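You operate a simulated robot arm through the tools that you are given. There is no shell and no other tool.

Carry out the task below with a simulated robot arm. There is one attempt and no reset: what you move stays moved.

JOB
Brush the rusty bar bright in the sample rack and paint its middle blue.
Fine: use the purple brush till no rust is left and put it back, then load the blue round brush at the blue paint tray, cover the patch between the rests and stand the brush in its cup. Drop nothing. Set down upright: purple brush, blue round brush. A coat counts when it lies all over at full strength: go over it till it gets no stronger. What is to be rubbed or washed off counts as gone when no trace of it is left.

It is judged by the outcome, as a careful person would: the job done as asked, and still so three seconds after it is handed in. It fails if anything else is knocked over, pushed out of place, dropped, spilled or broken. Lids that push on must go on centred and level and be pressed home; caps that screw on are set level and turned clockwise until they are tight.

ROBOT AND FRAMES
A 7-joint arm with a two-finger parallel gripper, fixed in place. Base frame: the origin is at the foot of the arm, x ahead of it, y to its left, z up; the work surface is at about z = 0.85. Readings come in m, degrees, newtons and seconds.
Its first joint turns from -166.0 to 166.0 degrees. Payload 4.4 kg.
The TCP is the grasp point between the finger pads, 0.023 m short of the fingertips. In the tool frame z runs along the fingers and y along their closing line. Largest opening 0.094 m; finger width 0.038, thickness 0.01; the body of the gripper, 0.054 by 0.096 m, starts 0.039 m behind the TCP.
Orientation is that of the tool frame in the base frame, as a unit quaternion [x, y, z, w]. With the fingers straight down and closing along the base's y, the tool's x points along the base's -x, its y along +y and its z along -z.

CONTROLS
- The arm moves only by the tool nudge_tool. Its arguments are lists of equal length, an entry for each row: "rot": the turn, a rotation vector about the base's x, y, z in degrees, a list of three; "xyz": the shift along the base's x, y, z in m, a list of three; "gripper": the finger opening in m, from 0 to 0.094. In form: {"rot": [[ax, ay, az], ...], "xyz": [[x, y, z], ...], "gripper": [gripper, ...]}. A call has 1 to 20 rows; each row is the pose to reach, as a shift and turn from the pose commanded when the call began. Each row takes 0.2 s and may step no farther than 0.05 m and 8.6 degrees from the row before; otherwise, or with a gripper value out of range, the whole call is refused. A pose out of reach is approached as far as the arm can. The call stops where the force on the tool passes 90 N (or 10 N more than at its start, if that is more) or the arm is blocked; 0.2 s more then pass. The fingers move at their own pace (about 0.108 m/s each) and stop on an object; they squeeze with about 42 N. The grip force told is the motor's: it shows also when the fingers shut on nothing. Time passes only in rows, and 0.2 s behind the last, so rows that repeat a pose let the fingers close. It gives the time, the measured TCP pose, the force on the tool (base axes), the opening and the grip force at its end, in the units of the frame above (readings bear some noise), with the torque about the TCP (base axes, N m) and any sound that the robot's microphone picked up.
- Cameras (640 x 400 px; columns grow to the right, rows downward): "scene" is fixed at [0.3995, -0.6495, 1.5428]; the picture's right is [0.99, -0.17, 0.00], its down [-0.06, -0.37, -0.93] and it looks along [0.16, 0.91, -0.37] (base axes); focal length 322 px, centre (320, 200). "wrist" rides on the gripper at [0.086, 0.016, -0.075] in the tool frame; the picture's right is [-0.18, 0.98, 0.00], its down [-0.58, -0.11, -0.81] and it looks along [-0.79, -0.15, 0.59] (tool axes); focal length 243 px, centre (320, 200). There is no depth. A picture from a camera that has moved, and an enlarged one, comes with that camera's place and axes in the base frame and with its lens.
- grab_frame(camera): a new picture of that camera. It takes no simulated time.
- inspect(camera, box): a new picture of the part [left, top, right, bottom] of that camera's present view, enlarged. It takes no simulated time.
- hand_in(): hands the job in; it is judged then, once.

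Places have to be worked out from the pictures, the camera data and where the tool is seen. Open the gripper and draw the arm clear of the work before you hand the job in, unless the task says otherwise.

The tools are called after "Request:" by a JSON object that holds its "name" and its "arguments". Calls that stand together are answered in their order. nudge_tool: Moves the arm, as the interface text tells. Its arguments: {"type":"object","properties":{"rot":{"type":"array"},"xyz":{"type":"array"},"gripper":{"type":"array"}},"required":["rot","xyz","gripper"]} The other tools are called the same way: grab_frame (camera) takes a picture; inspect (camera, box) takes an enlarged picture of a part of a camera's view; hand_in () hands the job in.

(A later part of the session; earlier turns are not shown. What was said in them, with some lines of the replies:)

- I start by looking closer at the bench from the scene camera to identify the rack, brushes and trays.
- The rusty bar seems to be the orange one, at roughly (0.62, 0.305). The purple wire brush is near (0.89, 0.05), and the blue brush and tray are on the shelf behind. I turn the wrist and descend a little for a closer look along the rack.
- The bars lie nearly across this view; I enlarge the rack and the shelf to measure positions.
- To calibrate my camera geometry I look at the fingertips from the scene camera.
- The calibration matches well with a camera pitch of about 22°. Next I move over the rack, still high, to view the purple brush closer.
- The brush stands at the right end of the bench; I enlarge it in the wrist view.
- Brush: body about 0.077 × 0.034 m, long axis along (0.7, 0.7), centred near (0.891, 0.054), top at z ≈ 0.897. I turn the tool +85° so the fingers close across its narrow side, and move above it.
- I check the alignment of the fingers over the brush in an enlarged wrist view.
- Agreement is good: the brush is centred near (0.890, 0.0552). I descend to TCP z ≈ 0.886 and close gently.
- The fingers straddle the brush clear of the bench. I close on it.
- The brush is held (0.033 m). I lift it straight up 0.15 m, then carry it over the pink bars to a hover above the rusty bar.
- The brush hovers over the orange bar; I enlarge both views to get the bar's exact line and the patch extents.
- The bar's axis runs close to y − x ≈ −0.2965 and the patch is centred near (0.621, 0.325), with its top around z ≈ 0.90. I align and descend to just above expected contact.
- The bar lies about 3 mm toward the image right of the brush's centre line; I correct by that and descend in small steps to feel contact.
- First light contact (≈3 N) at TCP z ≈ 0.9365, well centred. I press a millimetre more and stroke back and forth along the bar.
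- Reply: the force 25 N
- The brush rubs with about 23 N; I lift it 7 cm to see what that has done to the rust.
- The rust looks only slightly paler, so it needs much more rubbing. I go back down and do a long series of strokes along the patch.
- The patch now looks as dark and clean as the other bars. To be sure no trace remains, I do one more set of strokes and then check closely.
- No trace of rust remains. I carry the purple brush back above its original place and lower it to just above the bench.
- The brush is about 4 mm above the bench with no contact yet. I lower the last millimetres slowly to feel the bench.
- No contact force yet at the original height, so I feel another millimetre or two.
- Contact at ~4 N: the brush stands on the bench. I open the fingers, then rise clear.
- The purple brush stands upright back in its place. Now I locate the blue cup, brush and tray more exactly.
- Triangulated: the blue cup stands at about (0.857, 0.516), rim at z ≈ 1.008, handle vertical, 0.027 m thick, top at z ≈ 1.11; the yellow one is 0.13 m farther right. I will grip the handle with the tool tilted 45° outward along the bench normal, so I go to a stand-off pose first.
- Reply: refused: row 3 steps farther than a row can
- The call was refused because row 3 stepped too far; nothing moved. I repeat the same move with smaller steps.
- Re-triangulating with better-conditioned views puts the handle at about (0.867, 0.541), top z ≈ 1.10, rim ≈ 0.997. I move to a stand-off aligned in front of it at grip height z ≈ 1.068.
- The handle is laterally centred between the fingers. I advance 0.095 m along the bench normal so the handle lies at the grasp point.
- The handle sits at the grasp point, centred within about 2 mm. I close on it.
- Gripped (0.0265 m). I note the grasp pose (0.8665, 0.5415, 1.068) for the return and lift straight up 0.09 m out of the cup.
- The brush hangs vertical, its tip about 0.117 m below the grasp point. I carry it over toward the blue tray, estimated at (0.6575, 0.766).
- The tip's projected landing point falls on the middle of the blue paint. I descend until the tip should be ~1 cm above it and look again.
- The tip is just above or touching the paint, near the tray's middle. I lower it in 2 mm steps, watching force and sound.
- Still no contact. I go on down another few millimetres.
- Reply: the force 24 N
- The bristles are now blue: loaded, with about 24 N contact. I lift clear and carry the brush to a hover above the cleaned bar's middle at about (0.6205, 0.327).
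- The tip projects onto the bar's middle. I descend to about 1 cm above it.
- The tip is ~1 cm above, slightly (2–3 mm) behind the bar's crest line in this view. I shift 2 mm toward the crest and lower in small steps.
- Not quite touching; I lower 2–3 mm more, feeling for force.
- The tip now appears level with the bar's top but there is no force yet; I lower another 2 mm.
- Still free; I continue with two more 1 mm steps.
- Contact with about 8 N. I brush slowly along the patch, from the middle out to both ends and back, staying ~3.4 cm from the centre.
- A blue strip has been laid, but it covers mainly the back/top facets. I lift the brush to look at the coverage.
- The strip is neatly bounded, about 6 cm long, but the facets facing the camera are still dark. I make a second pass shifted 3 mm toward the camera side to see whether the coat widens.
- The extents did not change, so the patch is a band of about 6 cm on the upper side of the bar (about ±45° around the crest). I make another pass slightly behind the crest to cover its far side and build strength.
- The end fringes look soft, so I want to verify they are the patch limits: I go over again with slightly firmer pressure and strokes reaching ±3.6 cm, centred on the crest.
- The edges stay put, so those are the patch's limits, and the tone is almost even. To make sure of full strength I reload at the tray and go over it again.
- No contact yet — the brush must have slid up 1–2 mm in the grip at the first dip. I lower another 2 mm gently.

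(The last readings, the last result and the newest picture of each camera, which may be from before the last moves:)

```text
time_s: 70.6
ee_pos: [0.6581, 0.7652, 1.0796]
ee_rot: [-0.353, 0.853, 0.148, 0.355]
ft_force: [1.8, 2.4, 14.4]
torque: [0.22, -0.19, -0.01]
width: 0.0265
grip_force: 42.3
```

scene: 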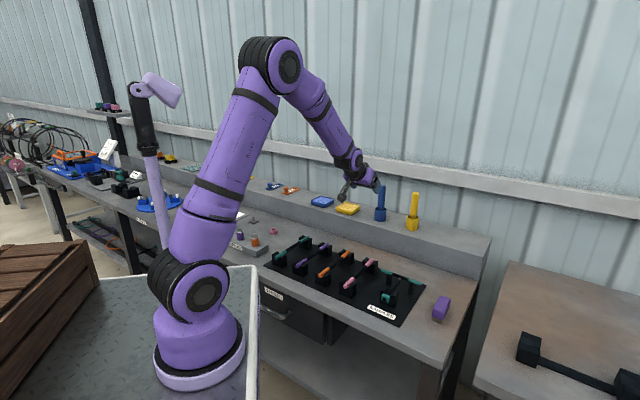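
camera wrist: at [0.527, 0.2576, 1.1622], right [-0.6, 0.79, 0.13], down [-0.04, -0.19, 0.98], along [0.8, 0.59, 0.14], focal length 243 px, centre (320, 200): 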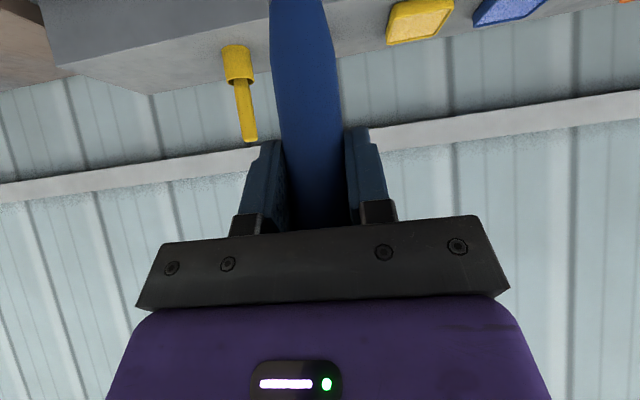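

Contact at about 15 N, the brush is recharged. I carry it back to just above the bar.

Request:
{"name": "nudge_tool", "arguments": {"rot": [[0, 0, 0], [0, 0, 0], [0, 0, 0], [0, 0, 0], [0, 0, 0], [0, 0, 0], [0, 0, 0], [0, 0, 0], [0, 0, 0], [0, 0, 0], [0, 0, 0], [0, 0, 0], [0, 0, 0], [0, 0, 0], [0, 0, 0], [0, 0, 0], [0, 0, 0]], "xyz": [[0, 0, 0.02], [0, 0, 0.055], [0, 0, 0.0925], [-0.003, -0.035, 0.0925], [-0.006, -0.08, 0.0925], [-0.01, -0.125, 0.0925], [-0.014, -0.17, 0.0925], [-0.018, -0.215, 0.0925], [-0.022, -0.26, 0.0925], [-0.026, -0.305, 0.0925], [-0.03, -0.35, 0.0925], [-0.033, -0.395, 0.0925], [-0.0356, -0.43, 0.0925], [-0.0356, -0.4404, 0.0925], [-0.0356, -0.4404, 0.045], [-0.0356, -0.4404, 0], [-0.0356, -0.4404, -0.045]], "gripper": [0.015, 0.015, 0.015, 0.015, 0.015, 0.015, 0.015, 0.015, 0.015, 0.015, 0.015, 0.015, 0.015, 0.015, 0.015, 0.015, 0.015]}}

Request:
{"name": "inspect", "arguments": {"camera": "scene", "box": [320, 225, 380, 275]}}

```text
time_s: 74.2
ee_pos: [0.6219, 0.3262, 1.0341]
ee_rot: [-0.353, 0.854, 0.146, 0.354]
ft_force: [-1.3, -0.2, 0.3]
torque: [0.0, 0.0, -0.04]
width: 0.0266
grip_force: 42.0
```

```text
8.00 times, centred on (350, 250) of scene
camera zoom: at [0.3995, -0.6495, 1.5428], right [0.99, -0.17, 0.0], down [-0.06, -0.37, -0.93], along [0.16, 0.91, -0.37], focal length 2573 px, centre (80, -200)
```

zoom: 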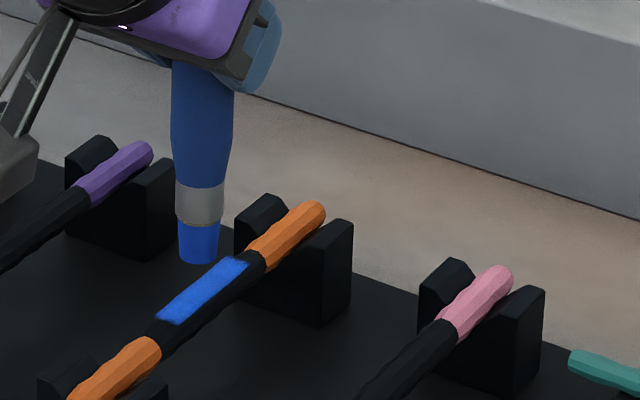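

I lower onto the patch and make two full cycles of strokes with the recharged brush.

Request:
{"name": "nudge_tool", "arguments": {"rot": [[0, 0, 0], [0, 0, 0], [0, 0, 0], [0, 0, 0], [0, 0, 0], [0, 0, 0], [0, 0, 0], [0, 0, 0], [0, 0, 0], [0, 0, 0], [0, 0, 0], [0, 0, 0], [0, 0, 0], [0, 0, 0], [0, 0, 0], [0, 0, 0], [0, 0, 0], [0, 0, 0], [0, 0, 0]], "xyz": [[0, 0, -0.016], [0, 0, -0.0205], [0.012, 0.012, -0.0205], [0.024, 0.024, -0.0205], [0.025, 0.023, -0.0205], [0.013, 0.011, -0.0205], [0.001, -0.001, -0.0205], [-0.011, -0.013, -0.0205], [-0.023, -0.025, -0.0205], [-0.023, -0.025, -0.0205], [-0.013, -0.011, -0.0205], [-0.001, 0.001, -0.0205], [0.011, 0.013, -0.0205], [0.023, 0.025, -0.0205], [0.012, 0.012, -0.0205], [0, 0, -0.0205], [-0.012, -0.012, -0.0205], [-0.024, -0.024, -0.0205], [-0.012, -0.012, -0.0205]], "gripper": [0.015, 0.015, 0.015, 0.015, 0.015, 0.015, 0.015, 0.015, 0.015, 0.015, 0.015, 0.015, 0.015, 0.015, 0.015, 0.015, 0.015, 0.015, 0.015]}}

Request:
{"name": "nudge_tool", "arguments": {"rot": [[0, 0, 0], [0, 0, 0], [0, 0, 0], [0, 0, 0]], "xyz": [[0.012, 0.012, 0], [0.012, 0.012, 0.03], [0.012, 0.012, 0.07], [0.012, 0.012, 0.1]], "gripper": [0.015, 0.015, 0.015, 0.015]}}

Request:
{"name": "inspect", "arguments": {"camera": "scene", "box": [330, 253, 346, 267]}}

Request:
{"name": "inspect", "arguments": {"camera": "scene", "box": [325, 240, 365, 270]}}

```text
time_s: 78.2
ee_pos: [0.6097, 0.312, 1.0117]
ee_rot: [-0.354, 0.854, 0.147, 0.353]
ft_force: [-3.4, -1.3, 7.3]
torque: [-0.15, 0.23, 0.05]
width: 0.0263
grip_force: 41.3
```

```text
time_s: 79.2
ee_pos: [0.6238, 0.3237, 1.1125]
ee_rot: [-0.354, 0.854, 0.147, 0.353]
ft_force: [0.2, 0.2, -0.6]
torque: [0.0, -0.01, 0.04]
width: 0.0264
grip_force: 41.6
```

```text
16.00 times, centred on (338, 260) of scene
camera zoom: at [0.3995, -0.6495, 1.5428], right [0.99, -0.17, 0.0], down [-0.06, -0.37, -0.93], along [0.16, 0.91, -0.37], focal length 5146 px, centre (32, -760)
```

zoom: 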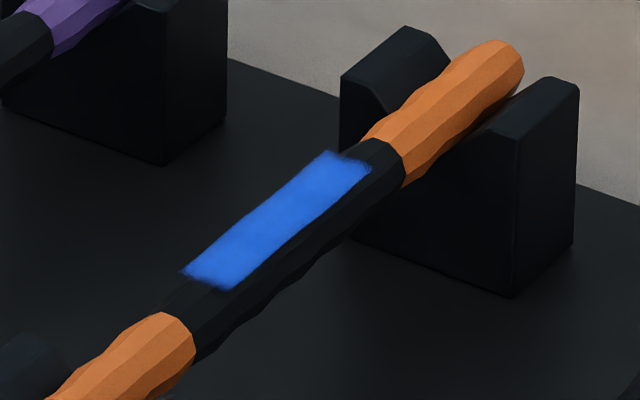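

```text
13.33 times, centred on (345, 255) of scene
camera zoom: at [0.3995, -0.6495, 1.5428], right [0.99, -0.17, 0.0], down [-0.06, -0.37, -0.93], along [0.16, 0.91, -0.37], focal length 4288 px, centre (-13, -533)
```

zoom: 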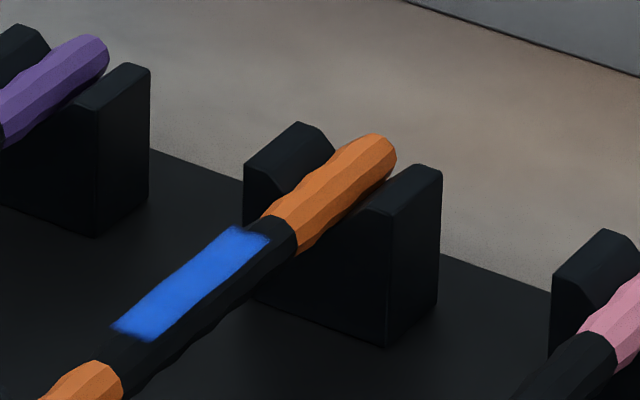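

The coat looks unchanged between passes, so it seems saturated. I do one last cycle with small sideways offsets to make sure both edges and ends have the full coat.

Request:
{"name": "nudge_tool", "arguments": {"rot": [[0, 0, 0], [0, 0, 0], [0, 0, 0], [0, 0, 0], [0, 0, 0], [0, 0, 0], [0, 0, 0], [0, 0, 0], [0, 0, 0], [0, 0, 0], [0, 0, 0], [0, 0, 0], [0, 0, 0], [0, 0, 0], [0, 0, 0], [0, 0, 0], [0, 0, 0], [0, 0, 0], [0, 0, 0], [0, 0, 0]], "xyz": [[0.002, -0.002, -0.045], [0.002, -0.002, -0.09], [0.002, -0.002, -0.101], [0.011, 0.007, -0.101], [0.02, 0.016, -0.101], [0.027, 0.023, -0.101], [0.023, 0.027, -0.101], [0.023, 0.027, -0.101], [0.013, 0.017, -0.101], [0.003, 0.007, -0.101], [-0.007, -0.003, -0.101], [-0.017, -0.013, -0.101], [-0.027, -0.023, -0.101], [-0.023, -0.027, -0.101], [-0.023, -0.027, -0.101], [-0.013, -0.017, -0.101], [-0.004, -0.008, -0.101], [0.002, -0.002, -0.09], [0.002, -0.002, -0.05], [0, 0, -0.01]], "gripper": [0.015, 0.015, 0.015, 0.015, 0.015, 0.015, 0.015, 0.015, 0.015, 0.015, 0.015, 0.015, 0.015, 0.015, 0.015, 0.015, 0.015, 0.015, 0.015, 0.015]}}

Request:
{"name": "inspect", "arguments": {"camera": "scene", "box": [330, 253, 346, 267]}}

Request:
{"name": "inspect", "arguments": {"camera": "scene", "box": [290, 190, 410, 310]}}

```text
time_s: 83.4
ee_pos: [0.6213, 0.3257, 1.101]
ee_rot: [-0.353, 0.854, 0.145, 0.354]
ft_force: [0.7, -0.3, -1.0]
torque: [0.01, 0.03, 0.01]
width: 0.0264
grip_force: 41.5
```

```text
16.00 times, centred on (338, 260) of scene
camera zoom: at [0.3995, -0.6495, 1.5428], right [0.99, -0.17, 0.0], down [-0.06, -0.37, -0.93], along [0.16, 0.91, -0.37], focal length 5146 px, centre (32, -760)
```

zoom: 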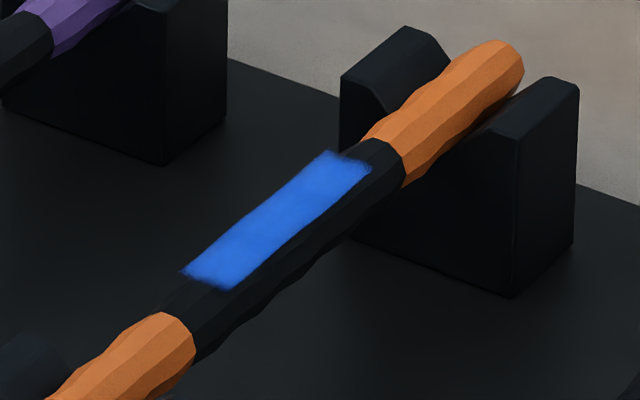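

```text
3.33 times, centred on (350, 250) of scene
camera zoom: at [0.3995, -0.6495, 1.5428], right [0.99, -0.17, 0.0], down [-0.06, -0.37, -0.93], along [0.16, 0.91, -0.37], focal length 1072 px, centre (220, 33)
```

zoom: 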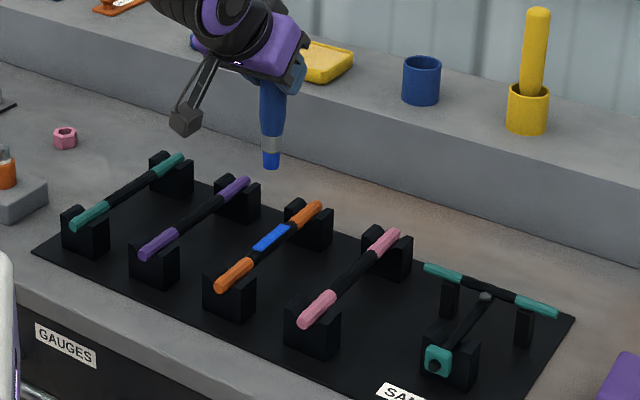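

The coat is even and no longer changing, and the bars are all in place. I carry the brush back above its cup at (0.8665, 0.5415).

Request:
{"name": "nudge_tool", "arguments": {"rot": [[0, 0, 0], [0, 0, 0], [0, 0, 0], [0, 0, 0], [0, 0, 0], [0, 0, 0], [0, 0, 0], [0, 0, 0], [0, 0, 0], [0, 0, 0], [0, 0, 0], [0, 0, 0]], "xyz": [[0, 0, 0.035], [0, 0, 0.066], [0.025, 0.022, 0.066], [0.06, 0.053, 0.066], [0.095, 0.084, 0.066], [0.13, 0.115, 0.066], [0.165, 0.146, 0.066], [0.2, 0.1765, 0.066], [0.225, 0.199, 0.066], [0.24, 0.212, 0.066], [0.2446, 0.2159, 0.066], [0.2446, 0.2159, 0.066]], "gripper": [0.015, 0.015, 0.015, 0.015, 0.015, 0.015, 0.015, 0.015, 0.015, 0.015, 0.015, 0.015]}}

Request:
{"name": "inspect", "arguments": {"camera": "scene", "box": [340, 150, 420, 230]}}

```text
time_s: 86.0
ee_pos: [0.8685, 0.541, 1.1683]
ee_rot: [-0.353, 0.854, 0.146, 0.354]
ft_force: [0.7, -0.8, -0.5]
torque: [-0.01, 0.01, 0.0]
width: 0.0266
grip_force: 42.2
```

```text
5.00 times, centred on (380, 190) of scene
camera zoom: at [0.3995, -0.6495, 1.5428], right [0.99, -0.17, 0.0], down [-0.06, -0.37, -0.93], along [0.16, 0.91, -0.37], focal length 1608 px, centre (20, 250)
```

zoom: 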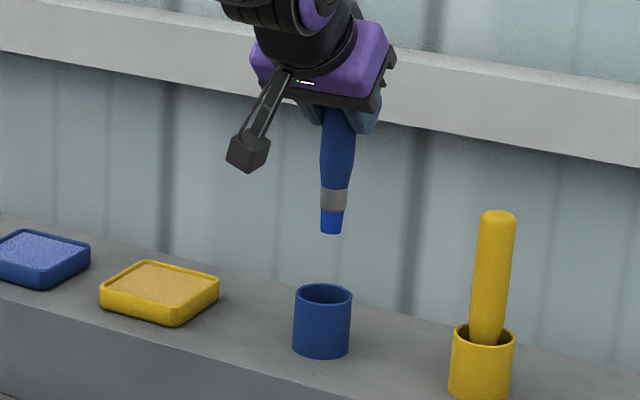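

Everything lines up nearly as when I lifted it (tip about 2 px to the right). I wait a moment for the arm to settle and recheck.

Request:
{"name": "nudge_tool", "arguments": {"rot": [[0, 0, 0], [0, 0, 0], [0, 0, 0]], "xyz": [[0, 0, -0.02], [0, 0, -0.03], [0, 0, -0.03]], "gripper": [0.015, 0.015, 0.015]}}

Request:
{"name": "inspect", "arguments": {"camera": "scene", "box": [360, 180, 400, 220]}}

Request:
{"name": "grab_frame", "arguments": {"camera": "wrist"}}

```text
time_s: 86.8
ee_pos: [0.8675, 0.5412, 1.139]
ee_rot: [-0.353, 0.854, 0.146, 0.354]
ft_force: [0.4, -0.4, -1.2]
torque: [0.02, 0.0, -0.02]
width: 0.0265
grip_force: 42.2
```

```text
10.00 times, centred on (380, 200) of scene
camera zoom: at [0.3995, -0.6495, 1.5428], right [0.99, -0.17, 0.0], down [-0.06, -0.37, -0.93], along [0.16, 0.91, -0.37], focal length 3216 px, centre (-280, 200)
```

zoom: 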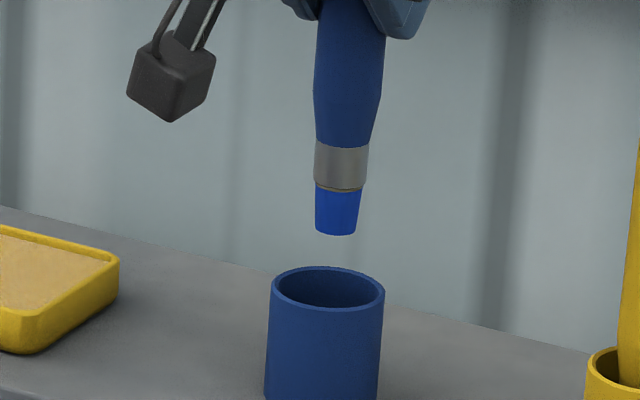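

```text
taken
camera wrist: at [0.7733, 0.472, 1.1295], right [-0.6, 0.79, 0.13], down [-0.04, -0.19, 0.98], along [0.8, 0.59, 0.14], focal length 243 px, centre (320, 200)
```

wrist: 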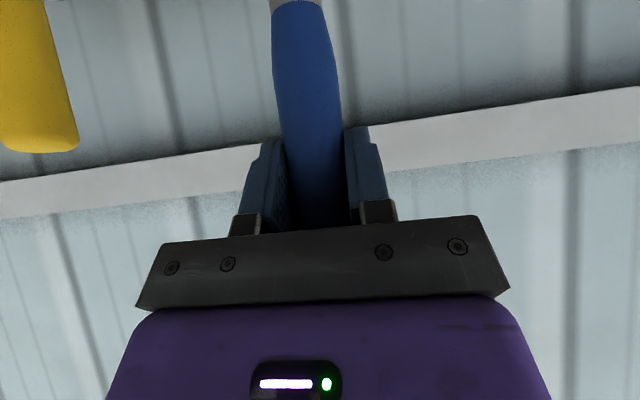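

The tip is within about 1–2 mm of the cup's centre. I lower it into the cup, stopping just above the floor.

Request:
{"name": "nudge_tool", "arguments": {"rot": [[0, 0, 0], [0, 0, 0], [0, 0, 0], [0, 0, 0], [0, 0, 0]], "xyz": [[-0.001, 0, -0.02], [-0.001, 0, -0.04], [-0.001, 0, -0.055], [-0.001, 0, -0.065], [-0.001, 0, -0.068]], "gripper": [0.015, 0.015, 0.015, 0.015, 0.015]}}

Request:
{"name": "inspect", "arguments": {"camera": "scene", "box": [350, 170, 410, 230]}}

```text
time_s: 88.0
ee_pos: [0.8657, 0.5409, 1.0707]
ee_rot: [-0.353, 0.854, 0.147, 0.354]
ft_force: [-0.3, -0.3, 0.6]
torque: [0.01, -0.01, 0.01]
width: 0.0262
grip_force: 42.3
```

```text
6.67 times, centred on (380, 200) of scene
camera zoom: at [0.3995, -0.6495, 1.5428], right [0.99, -0.17, 0.0], down [-0.06, -0.37, -0.93], along [0.16, 0.91, -0.37], focal length 2144 px, centre (-80, 200)
```

zoom: 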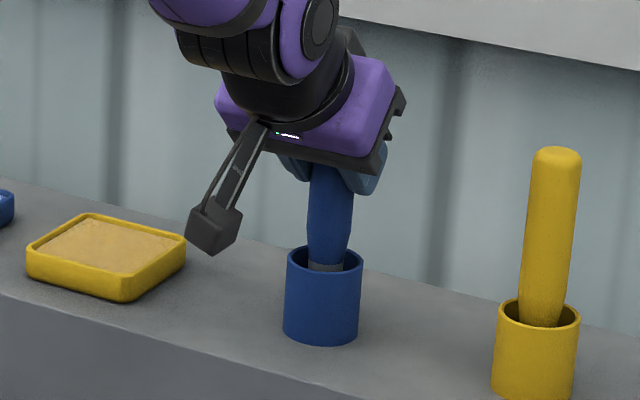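

The brush is inside the cup, not yet on the floor. I lower in 1 mm steps to feel it.

Request:
{"name": "nudge_tool", "arguments": {"rot": [[0, 0, 0], [0, 0, 0], [0, 0, 0]], "xyz": [[0, 0, -0.001], [0, 0, -0.002], [0, 0, -0.003]], "gripper": [0.015, 0.015, 0.015]}}

```text
time_s: 88.8
ee_pos: [0.8646, 0.5409, 1.0676]
ee_rot: [-0.354, 0.854, 0.147, 0.353]
ft_force: [0.3, -0.5, -0.6]
torque: [-0.01, 0.0, 0.01]
width: 0.0266
grip_force: 41.9
```

Still no contact at 1.067, so I continue down 1 mm at a time.

Request:
{"name": "nudge_tool", "arguments": {"rot": [[0, 0, 0], [0, 0, 0]], "xyz": [[0, 0, -0.001], [0, 0, -0.0015]], "gripper": [0.015, 0.015]}}

```text
time_s: 89.4
ee_pos: [0.8645, 0.5415, 1.0656]
ee_rot: [-0.353, 0.854, 0.146, 0.353]
ft_force: [0.0, -0.1, -1.2]
torque: [0.02, 0.0, 0.01]
width: 0.0266
grip_force: 41.6
```

Free still; another 1–1.5 mm.

Request:
{"name": "nudge_tool", "arguments": {"rot": [[0, 0, 0], [0, 0, 0]], "xyz": [[0, 0, -0.001], [0, 0, -0.0015]], "gripper": [0.015, 0.015]}}

Request:
{"name": "inspect", "arguments": {"camera": "scene", "box": [350, 170, 410, 230]}}

```text
time_s: 90.0
ee_pos: [0.8654, 0.5399, 1.0661]
ee_rot: [-0.353, 0.854, 0.146, 0.353]
ft_force: [-0.3, -0.4, 1.6]
torque: [-0.07, 0.03, 0.01]
width: 0.0263
grip_force: 42.4
```

```text
6.67 times, centred on (380, 200) of scene
camera zoom: at [0.3995, -0.6495, 1.5428], right [0.99, -0.17, 0.0], down [-0.06, -0.37, -0.93], along [0.16, 0.91, -0.37], focal length 2144 px, centre (-80, 200)
```

zoom: 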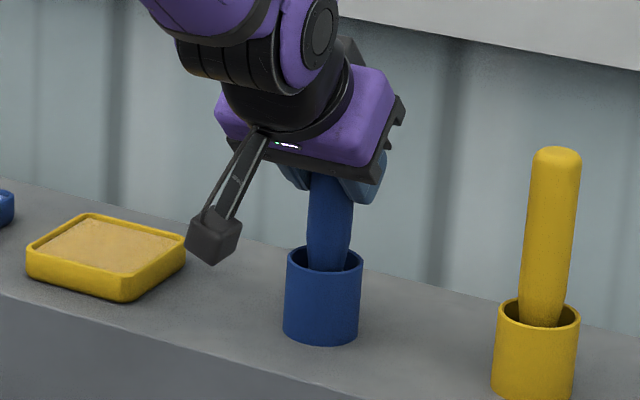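

It touches the floor (≈2–3 N). I press half a millimetre and open the fingers partway in place.

Request:
{"name": "nudge_tool", "arguments": {"rot": [[0, 0, 0], [0, 0, 0], [0, 0, 0], [0, 0, 0], [0, 0, 0]], "xyz": [[0, 0, -0.0005], [0, 0, -0.0005], [0, 0, -0.0005], [0, 0, -0.0005], [0, 0, -0.0005]], "gripper": [0.015, 0.03, 0.04, 0.06, 0.08]}}

Request:
{"name": "inspect", "arguments": {"camera": "scene", "box": [350, 170, 410, 230]}}

Request:
{"name": "grab_frame", "arguments": {"camera": "wrist"}}

```text
time_s: 91.2
ee_pos: [0.8656, 0.5414, 1.064]
ee_rot: [-0.354, 0.853, 0.147, 0.355]
ft_force: [-0.9, -0.1, -0.1]
torque: [-0.02, -0.02, -0.02]
width: 0.0799
grip_force: 0.0
```

```text
6.67 times, centred on (380, 200) of scene
camera zoom: at [0.3995, -0.6495, 1.5428], right [0.99, -0.17, 0.0], down [-0.06, -0.37, -0.93], along [0.16, 0.91, -0.37], focal length 2144 px, centre (-80, 200)
```

zoom: 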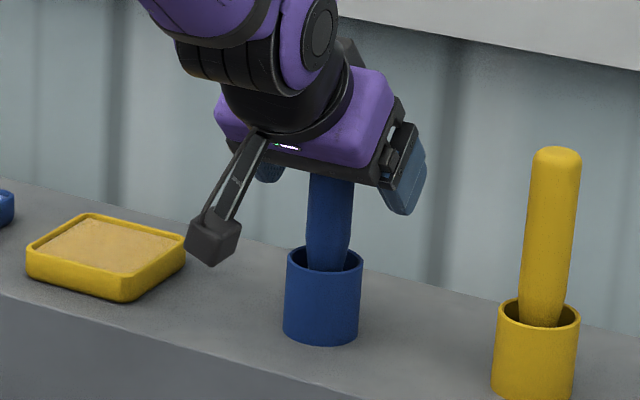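

```text
taken
camera wrist: at [0.7723, 0.472, 1.0552], right [-0.6, 0.79, 0.13], down [-0.04, -0.19, 0.98], along [0.8, 0.59, 0.14], focal length 243 px, centre (320, 200)
```

wrist: 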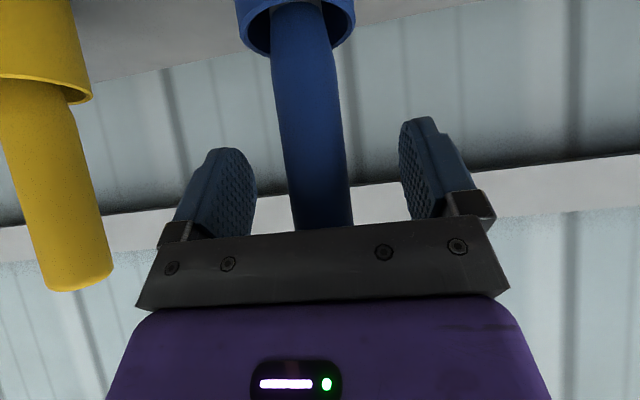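

The brush stands upright in its cup with the fingers open. I back out along the bench normal, slowly at first, the way I came in.

Request:
{"name": "nudge_tool", "arguments": {"rot": [[0, 0, 0], [0, 0, 0], [0, 0, 0], [0, 0, 0], [0, 0, 0], [0, 0, 0]], "xyz": [[-0.012, -0.012, 0.0], [-0.03, -0.03, 0.0], [-0.05, -0.05, 0.0], [-0.08, -0.08, 0.01], [-0.11, -0.11, 0.03], [-0.135, -0.135, 0.06]], "gripper": [0.085, 0.085, 0.085, 0.085, 0.085, 0.085]}}

Request:
{"name": "grab_frame", "arguments": {"camera": "wrist"}}

Request:
{"name": "inspect", "arguments": {"camera": "scene", "box": [350, 170, 430, 240]}}

```text
time_s: 92.6
ee_pos: [0.7294, 0.4048, 1.1229]
ee_rot: [-0.354, 0.854, 0.146, 0.353]
ft_force: [-0.1, 1.8, -1.0]
torque: [-0.01, -0.05, 0.0]
width: 0.0848
grip_force: 0.1
```

```text
taken
camera wrist: at [0.6373, 0.3373, 1.1145], right [-0.6, 0.79, 0.13], down [-0.03, -0.19, 0.98], along [0.8, 0.59, 0.14], focal length 243 px, centre (320, 200)
```

wrist: 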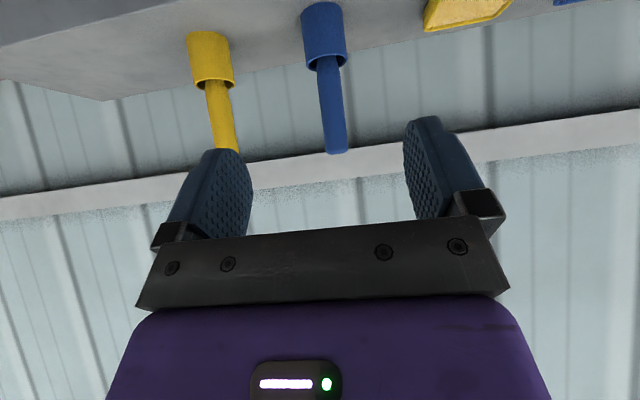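

```text
5.71 times, centred on (390, 205) of scene
camera zoom: at [0.3995, -0.6495, 1.5428], right [0.99, -0.17, 0.0], down [-0.06, -0.37, -0.93], along [0.16, 0.91, -0.37], focal length 1838 px, centre (-80, 171)
```

zoom: 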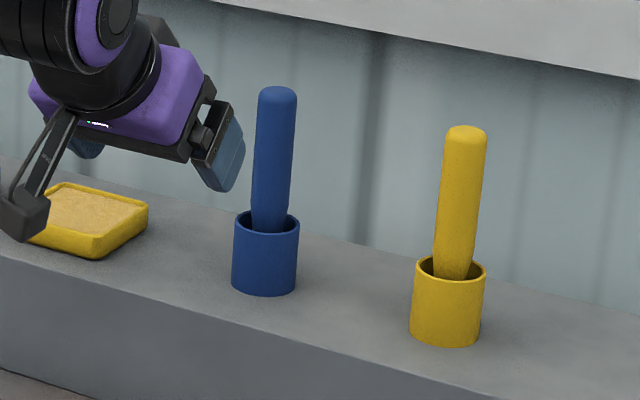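

The blue brush stands upright and the cup has not moved. I return the tool to vertical and go to a viewpoint above the bar to check the coat from the other side.

Request:
{"name": "nudge_tool", "arguments": {"rot": [[-5, 5, 0], [-10, 10, 0], [-15, 15, 0], [-20, 20, 0], [-24, 24, 0], [-28, 28, 0], [-31.82, 31.82, 0], [-31.82, 31.82, 0]], "xyz": [[-0.022, -0.018, 0.03], [-0.045, -0.037, 0.05], [-0.068, -0.056, 0.05], [-0.091, -0.075, 0.05], [-0.114, -0.094, 0.03], [-0.137, -0.113, 0.02], [-0.1585, -0.1305, 0.007], [-0.1585, -0.1305, 0.007]], "gripper": [0.085, 0.085, 0.085, 0.085, 0.085, 0.085, 0.085, 0.085]}}

Request:
{"name": "grab_frame", "arguments": {"camera": "wrist"}}

Request:
{"name": "inspect", "arguments": {"camera": "wrist", "box": [270, 0, 370, 90]}}

```text
time_s: 94.4
ee_pos: [0.57, 0.274, 1.1301]
ee_rot: [-0.383, 0.924, 0.0, 0.0]
ft_force: [-0.1, 0.0, -0.1]
torque: [0.01, 0.02, 0.01]
width: 0.0849
grip_force: 0.0
```

```text
taken
camera wrist: at [0.496, 0.2252, 1.2065], right [-0.56, 0.83, 0.0], down [0.49, 0.33, 0.81], along [0.67, 0.46, -0.59], focal length 243 px, centre (320, 200)
```

wrist: 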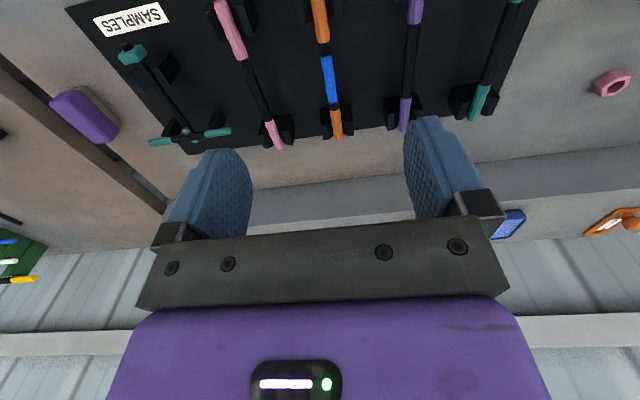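

```text
4.44 times, centred on (320, 45) of wrist
camera zoom: at [0.496, 0.2252, 1.2065], right [-0.56, 0.83, 0.0], down [0.49, 0.33, 0.81], along [0.67, 0.46, -0.59], focal length 1078 px, centre (320, 889)
```

zoom: 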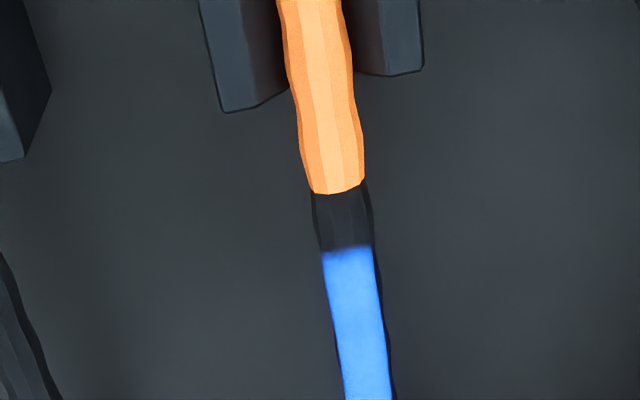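

From above the coat looks even across the full width. I check the other half too.

Request:
{"name": "inspect", "arguments": {"camera": "wrist", "box": [310, 50, 350, 112]}}

Request:
{"name": "inspect", "arguments": {"camera": "wrist", "box": [310, 45, 340, 65]}}

```text
6.45 times, centred on (330, 81) of wrist
camera zoom: at [0.496, 0.2252, 1.2065], right [-0.56, 0.83, 0.0], down [0.49, 0.33, 0.81], along [0.67, 0.46, -0.59], focal length 1565 px, centre (256, 968)
```

zoom: 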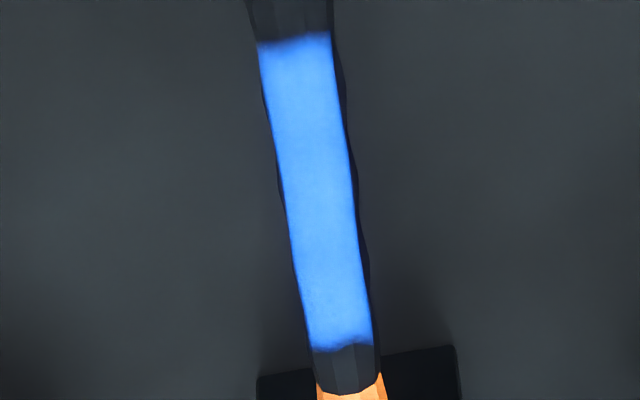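

```text
16.00 times, centred on (325, 55) of wrist
camera zoom: at [0.496, 0.2252, 1.2065], right [-0.56, 0.83, 0.0], down [0.49, 0.33, 0.81], along [0.67, 0.46, -0.59], focal length 3882 px, centre (240, 2520)
```

zoom: 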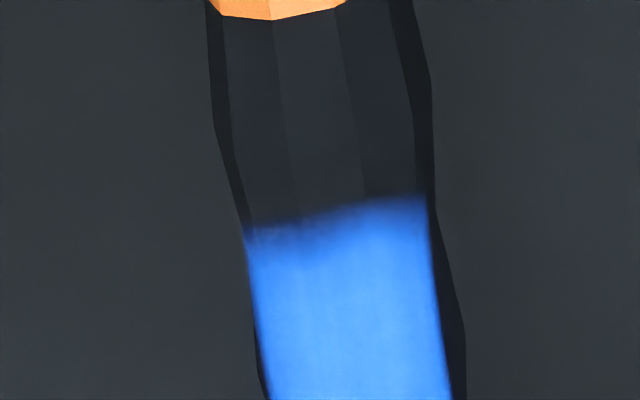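

The coat is uniform over the whole patch with only sharp borders. I raise the arm clear and take a final look at the scene.

Request:
{"name": "nudge_tool", "arguments": {"rot": [[0, 0, 0], [0, 0, 0], [0, 0, 0], [0, 0, 0], [0, 0, 0], [0, 0, 0], [0, 0, 0], [0, 0, 0]], "xyz": [[0, 0, 0.04], [0, 0, 0.08], [-0.01, 0.02, 0.11], [-0.03, 0.05, 0.14], [-0.05, 0.08, 0.17], [-0.07, 0.11, 0.19], [-0.09, 0.14, 0.2], [-0.09, 0.14, 0.2]], "gripper": [0.085, 0.085, 0.085, 0.085, 0.085, 0.085, 0.085, 0.085]}}

Request:
{"name": "grab_frame", "arguments": {"camera": "scene"}}

Request:
{"name": "inspect", "arguments": {"camera": "scene", "box": [260, 170, 470, 330]}}

```text
time_s: 96.2
ee_pos: [0.4834, 0.4152, 1.3316]
ee_rot: [-0.382, 0.924, 0.001, 0.0]
ft_force: [0.5, 0.5, -0.5]
torque: [0.06, 0.01, 0.02]
width: 0.0849
grip_force: 0.0
```

```text
taken
```

scene: 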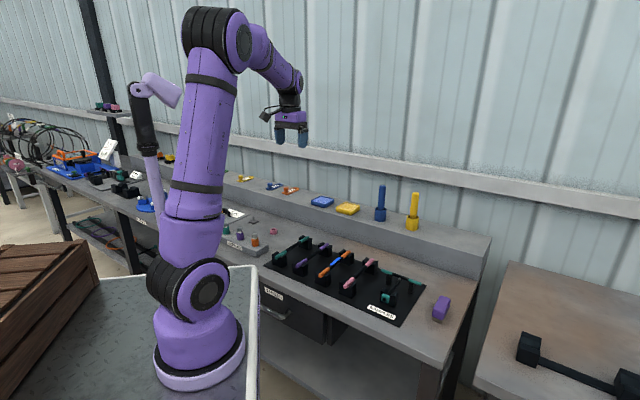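

```text
2.50 times, centred on (365, 250) of scene
camera zoom: at [0.3995, -0.6495, 1.5428], right [0.99, -0.17, 0.0], down [-0.06, -0.37, -0.93], along [0.16, 0.91, -0.37], focal length 804 px, centre (208, 75)
```

zoom: 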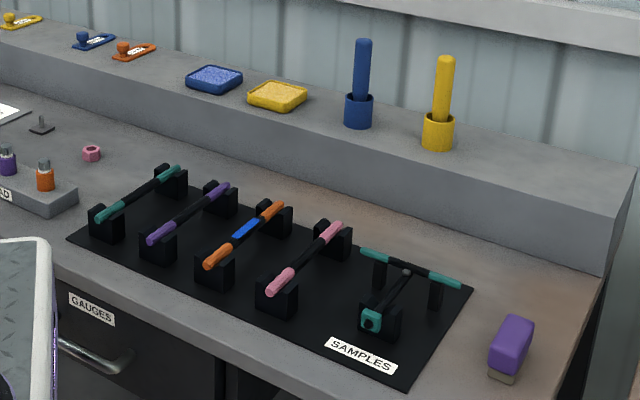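

The bar is bright with an even blue patch in its middle, and the purple brush stands upright in its place. The blue brush stands in its cup and nothing else has moved. The arm is clear with the gripper open, so I hand in.

Request:
{"name": "hand_in", "arguments": {}}

```text
The job is handed in.
```

The job is handed in; I don't have the verdict. The rusty bar is brushed clean and its middle is painted blue.

- **Rust:** I brushed the orange-ended bar with the purple brush until no rust showed in any view, then did one more set of strokes. The purple brush is back in its original spot, standing upright.
- **Paint:** I loaded the blue round brush twice at the blue tray and went over the bar until further passes no longer changed the colour. The coat is even on the top of the bar, about 6 cm long. A dark margin of about 1 cm remains between it and each orange end. Longer strokes did not extend the coat, so I took those as the edges of the patch.
- **Blue brush:** It is back upright in its cup, which did not move.

In the last pictures nothing else had been moved, dropped or knocked over. The arm was clear of the bench with the gripper open when I handed in.
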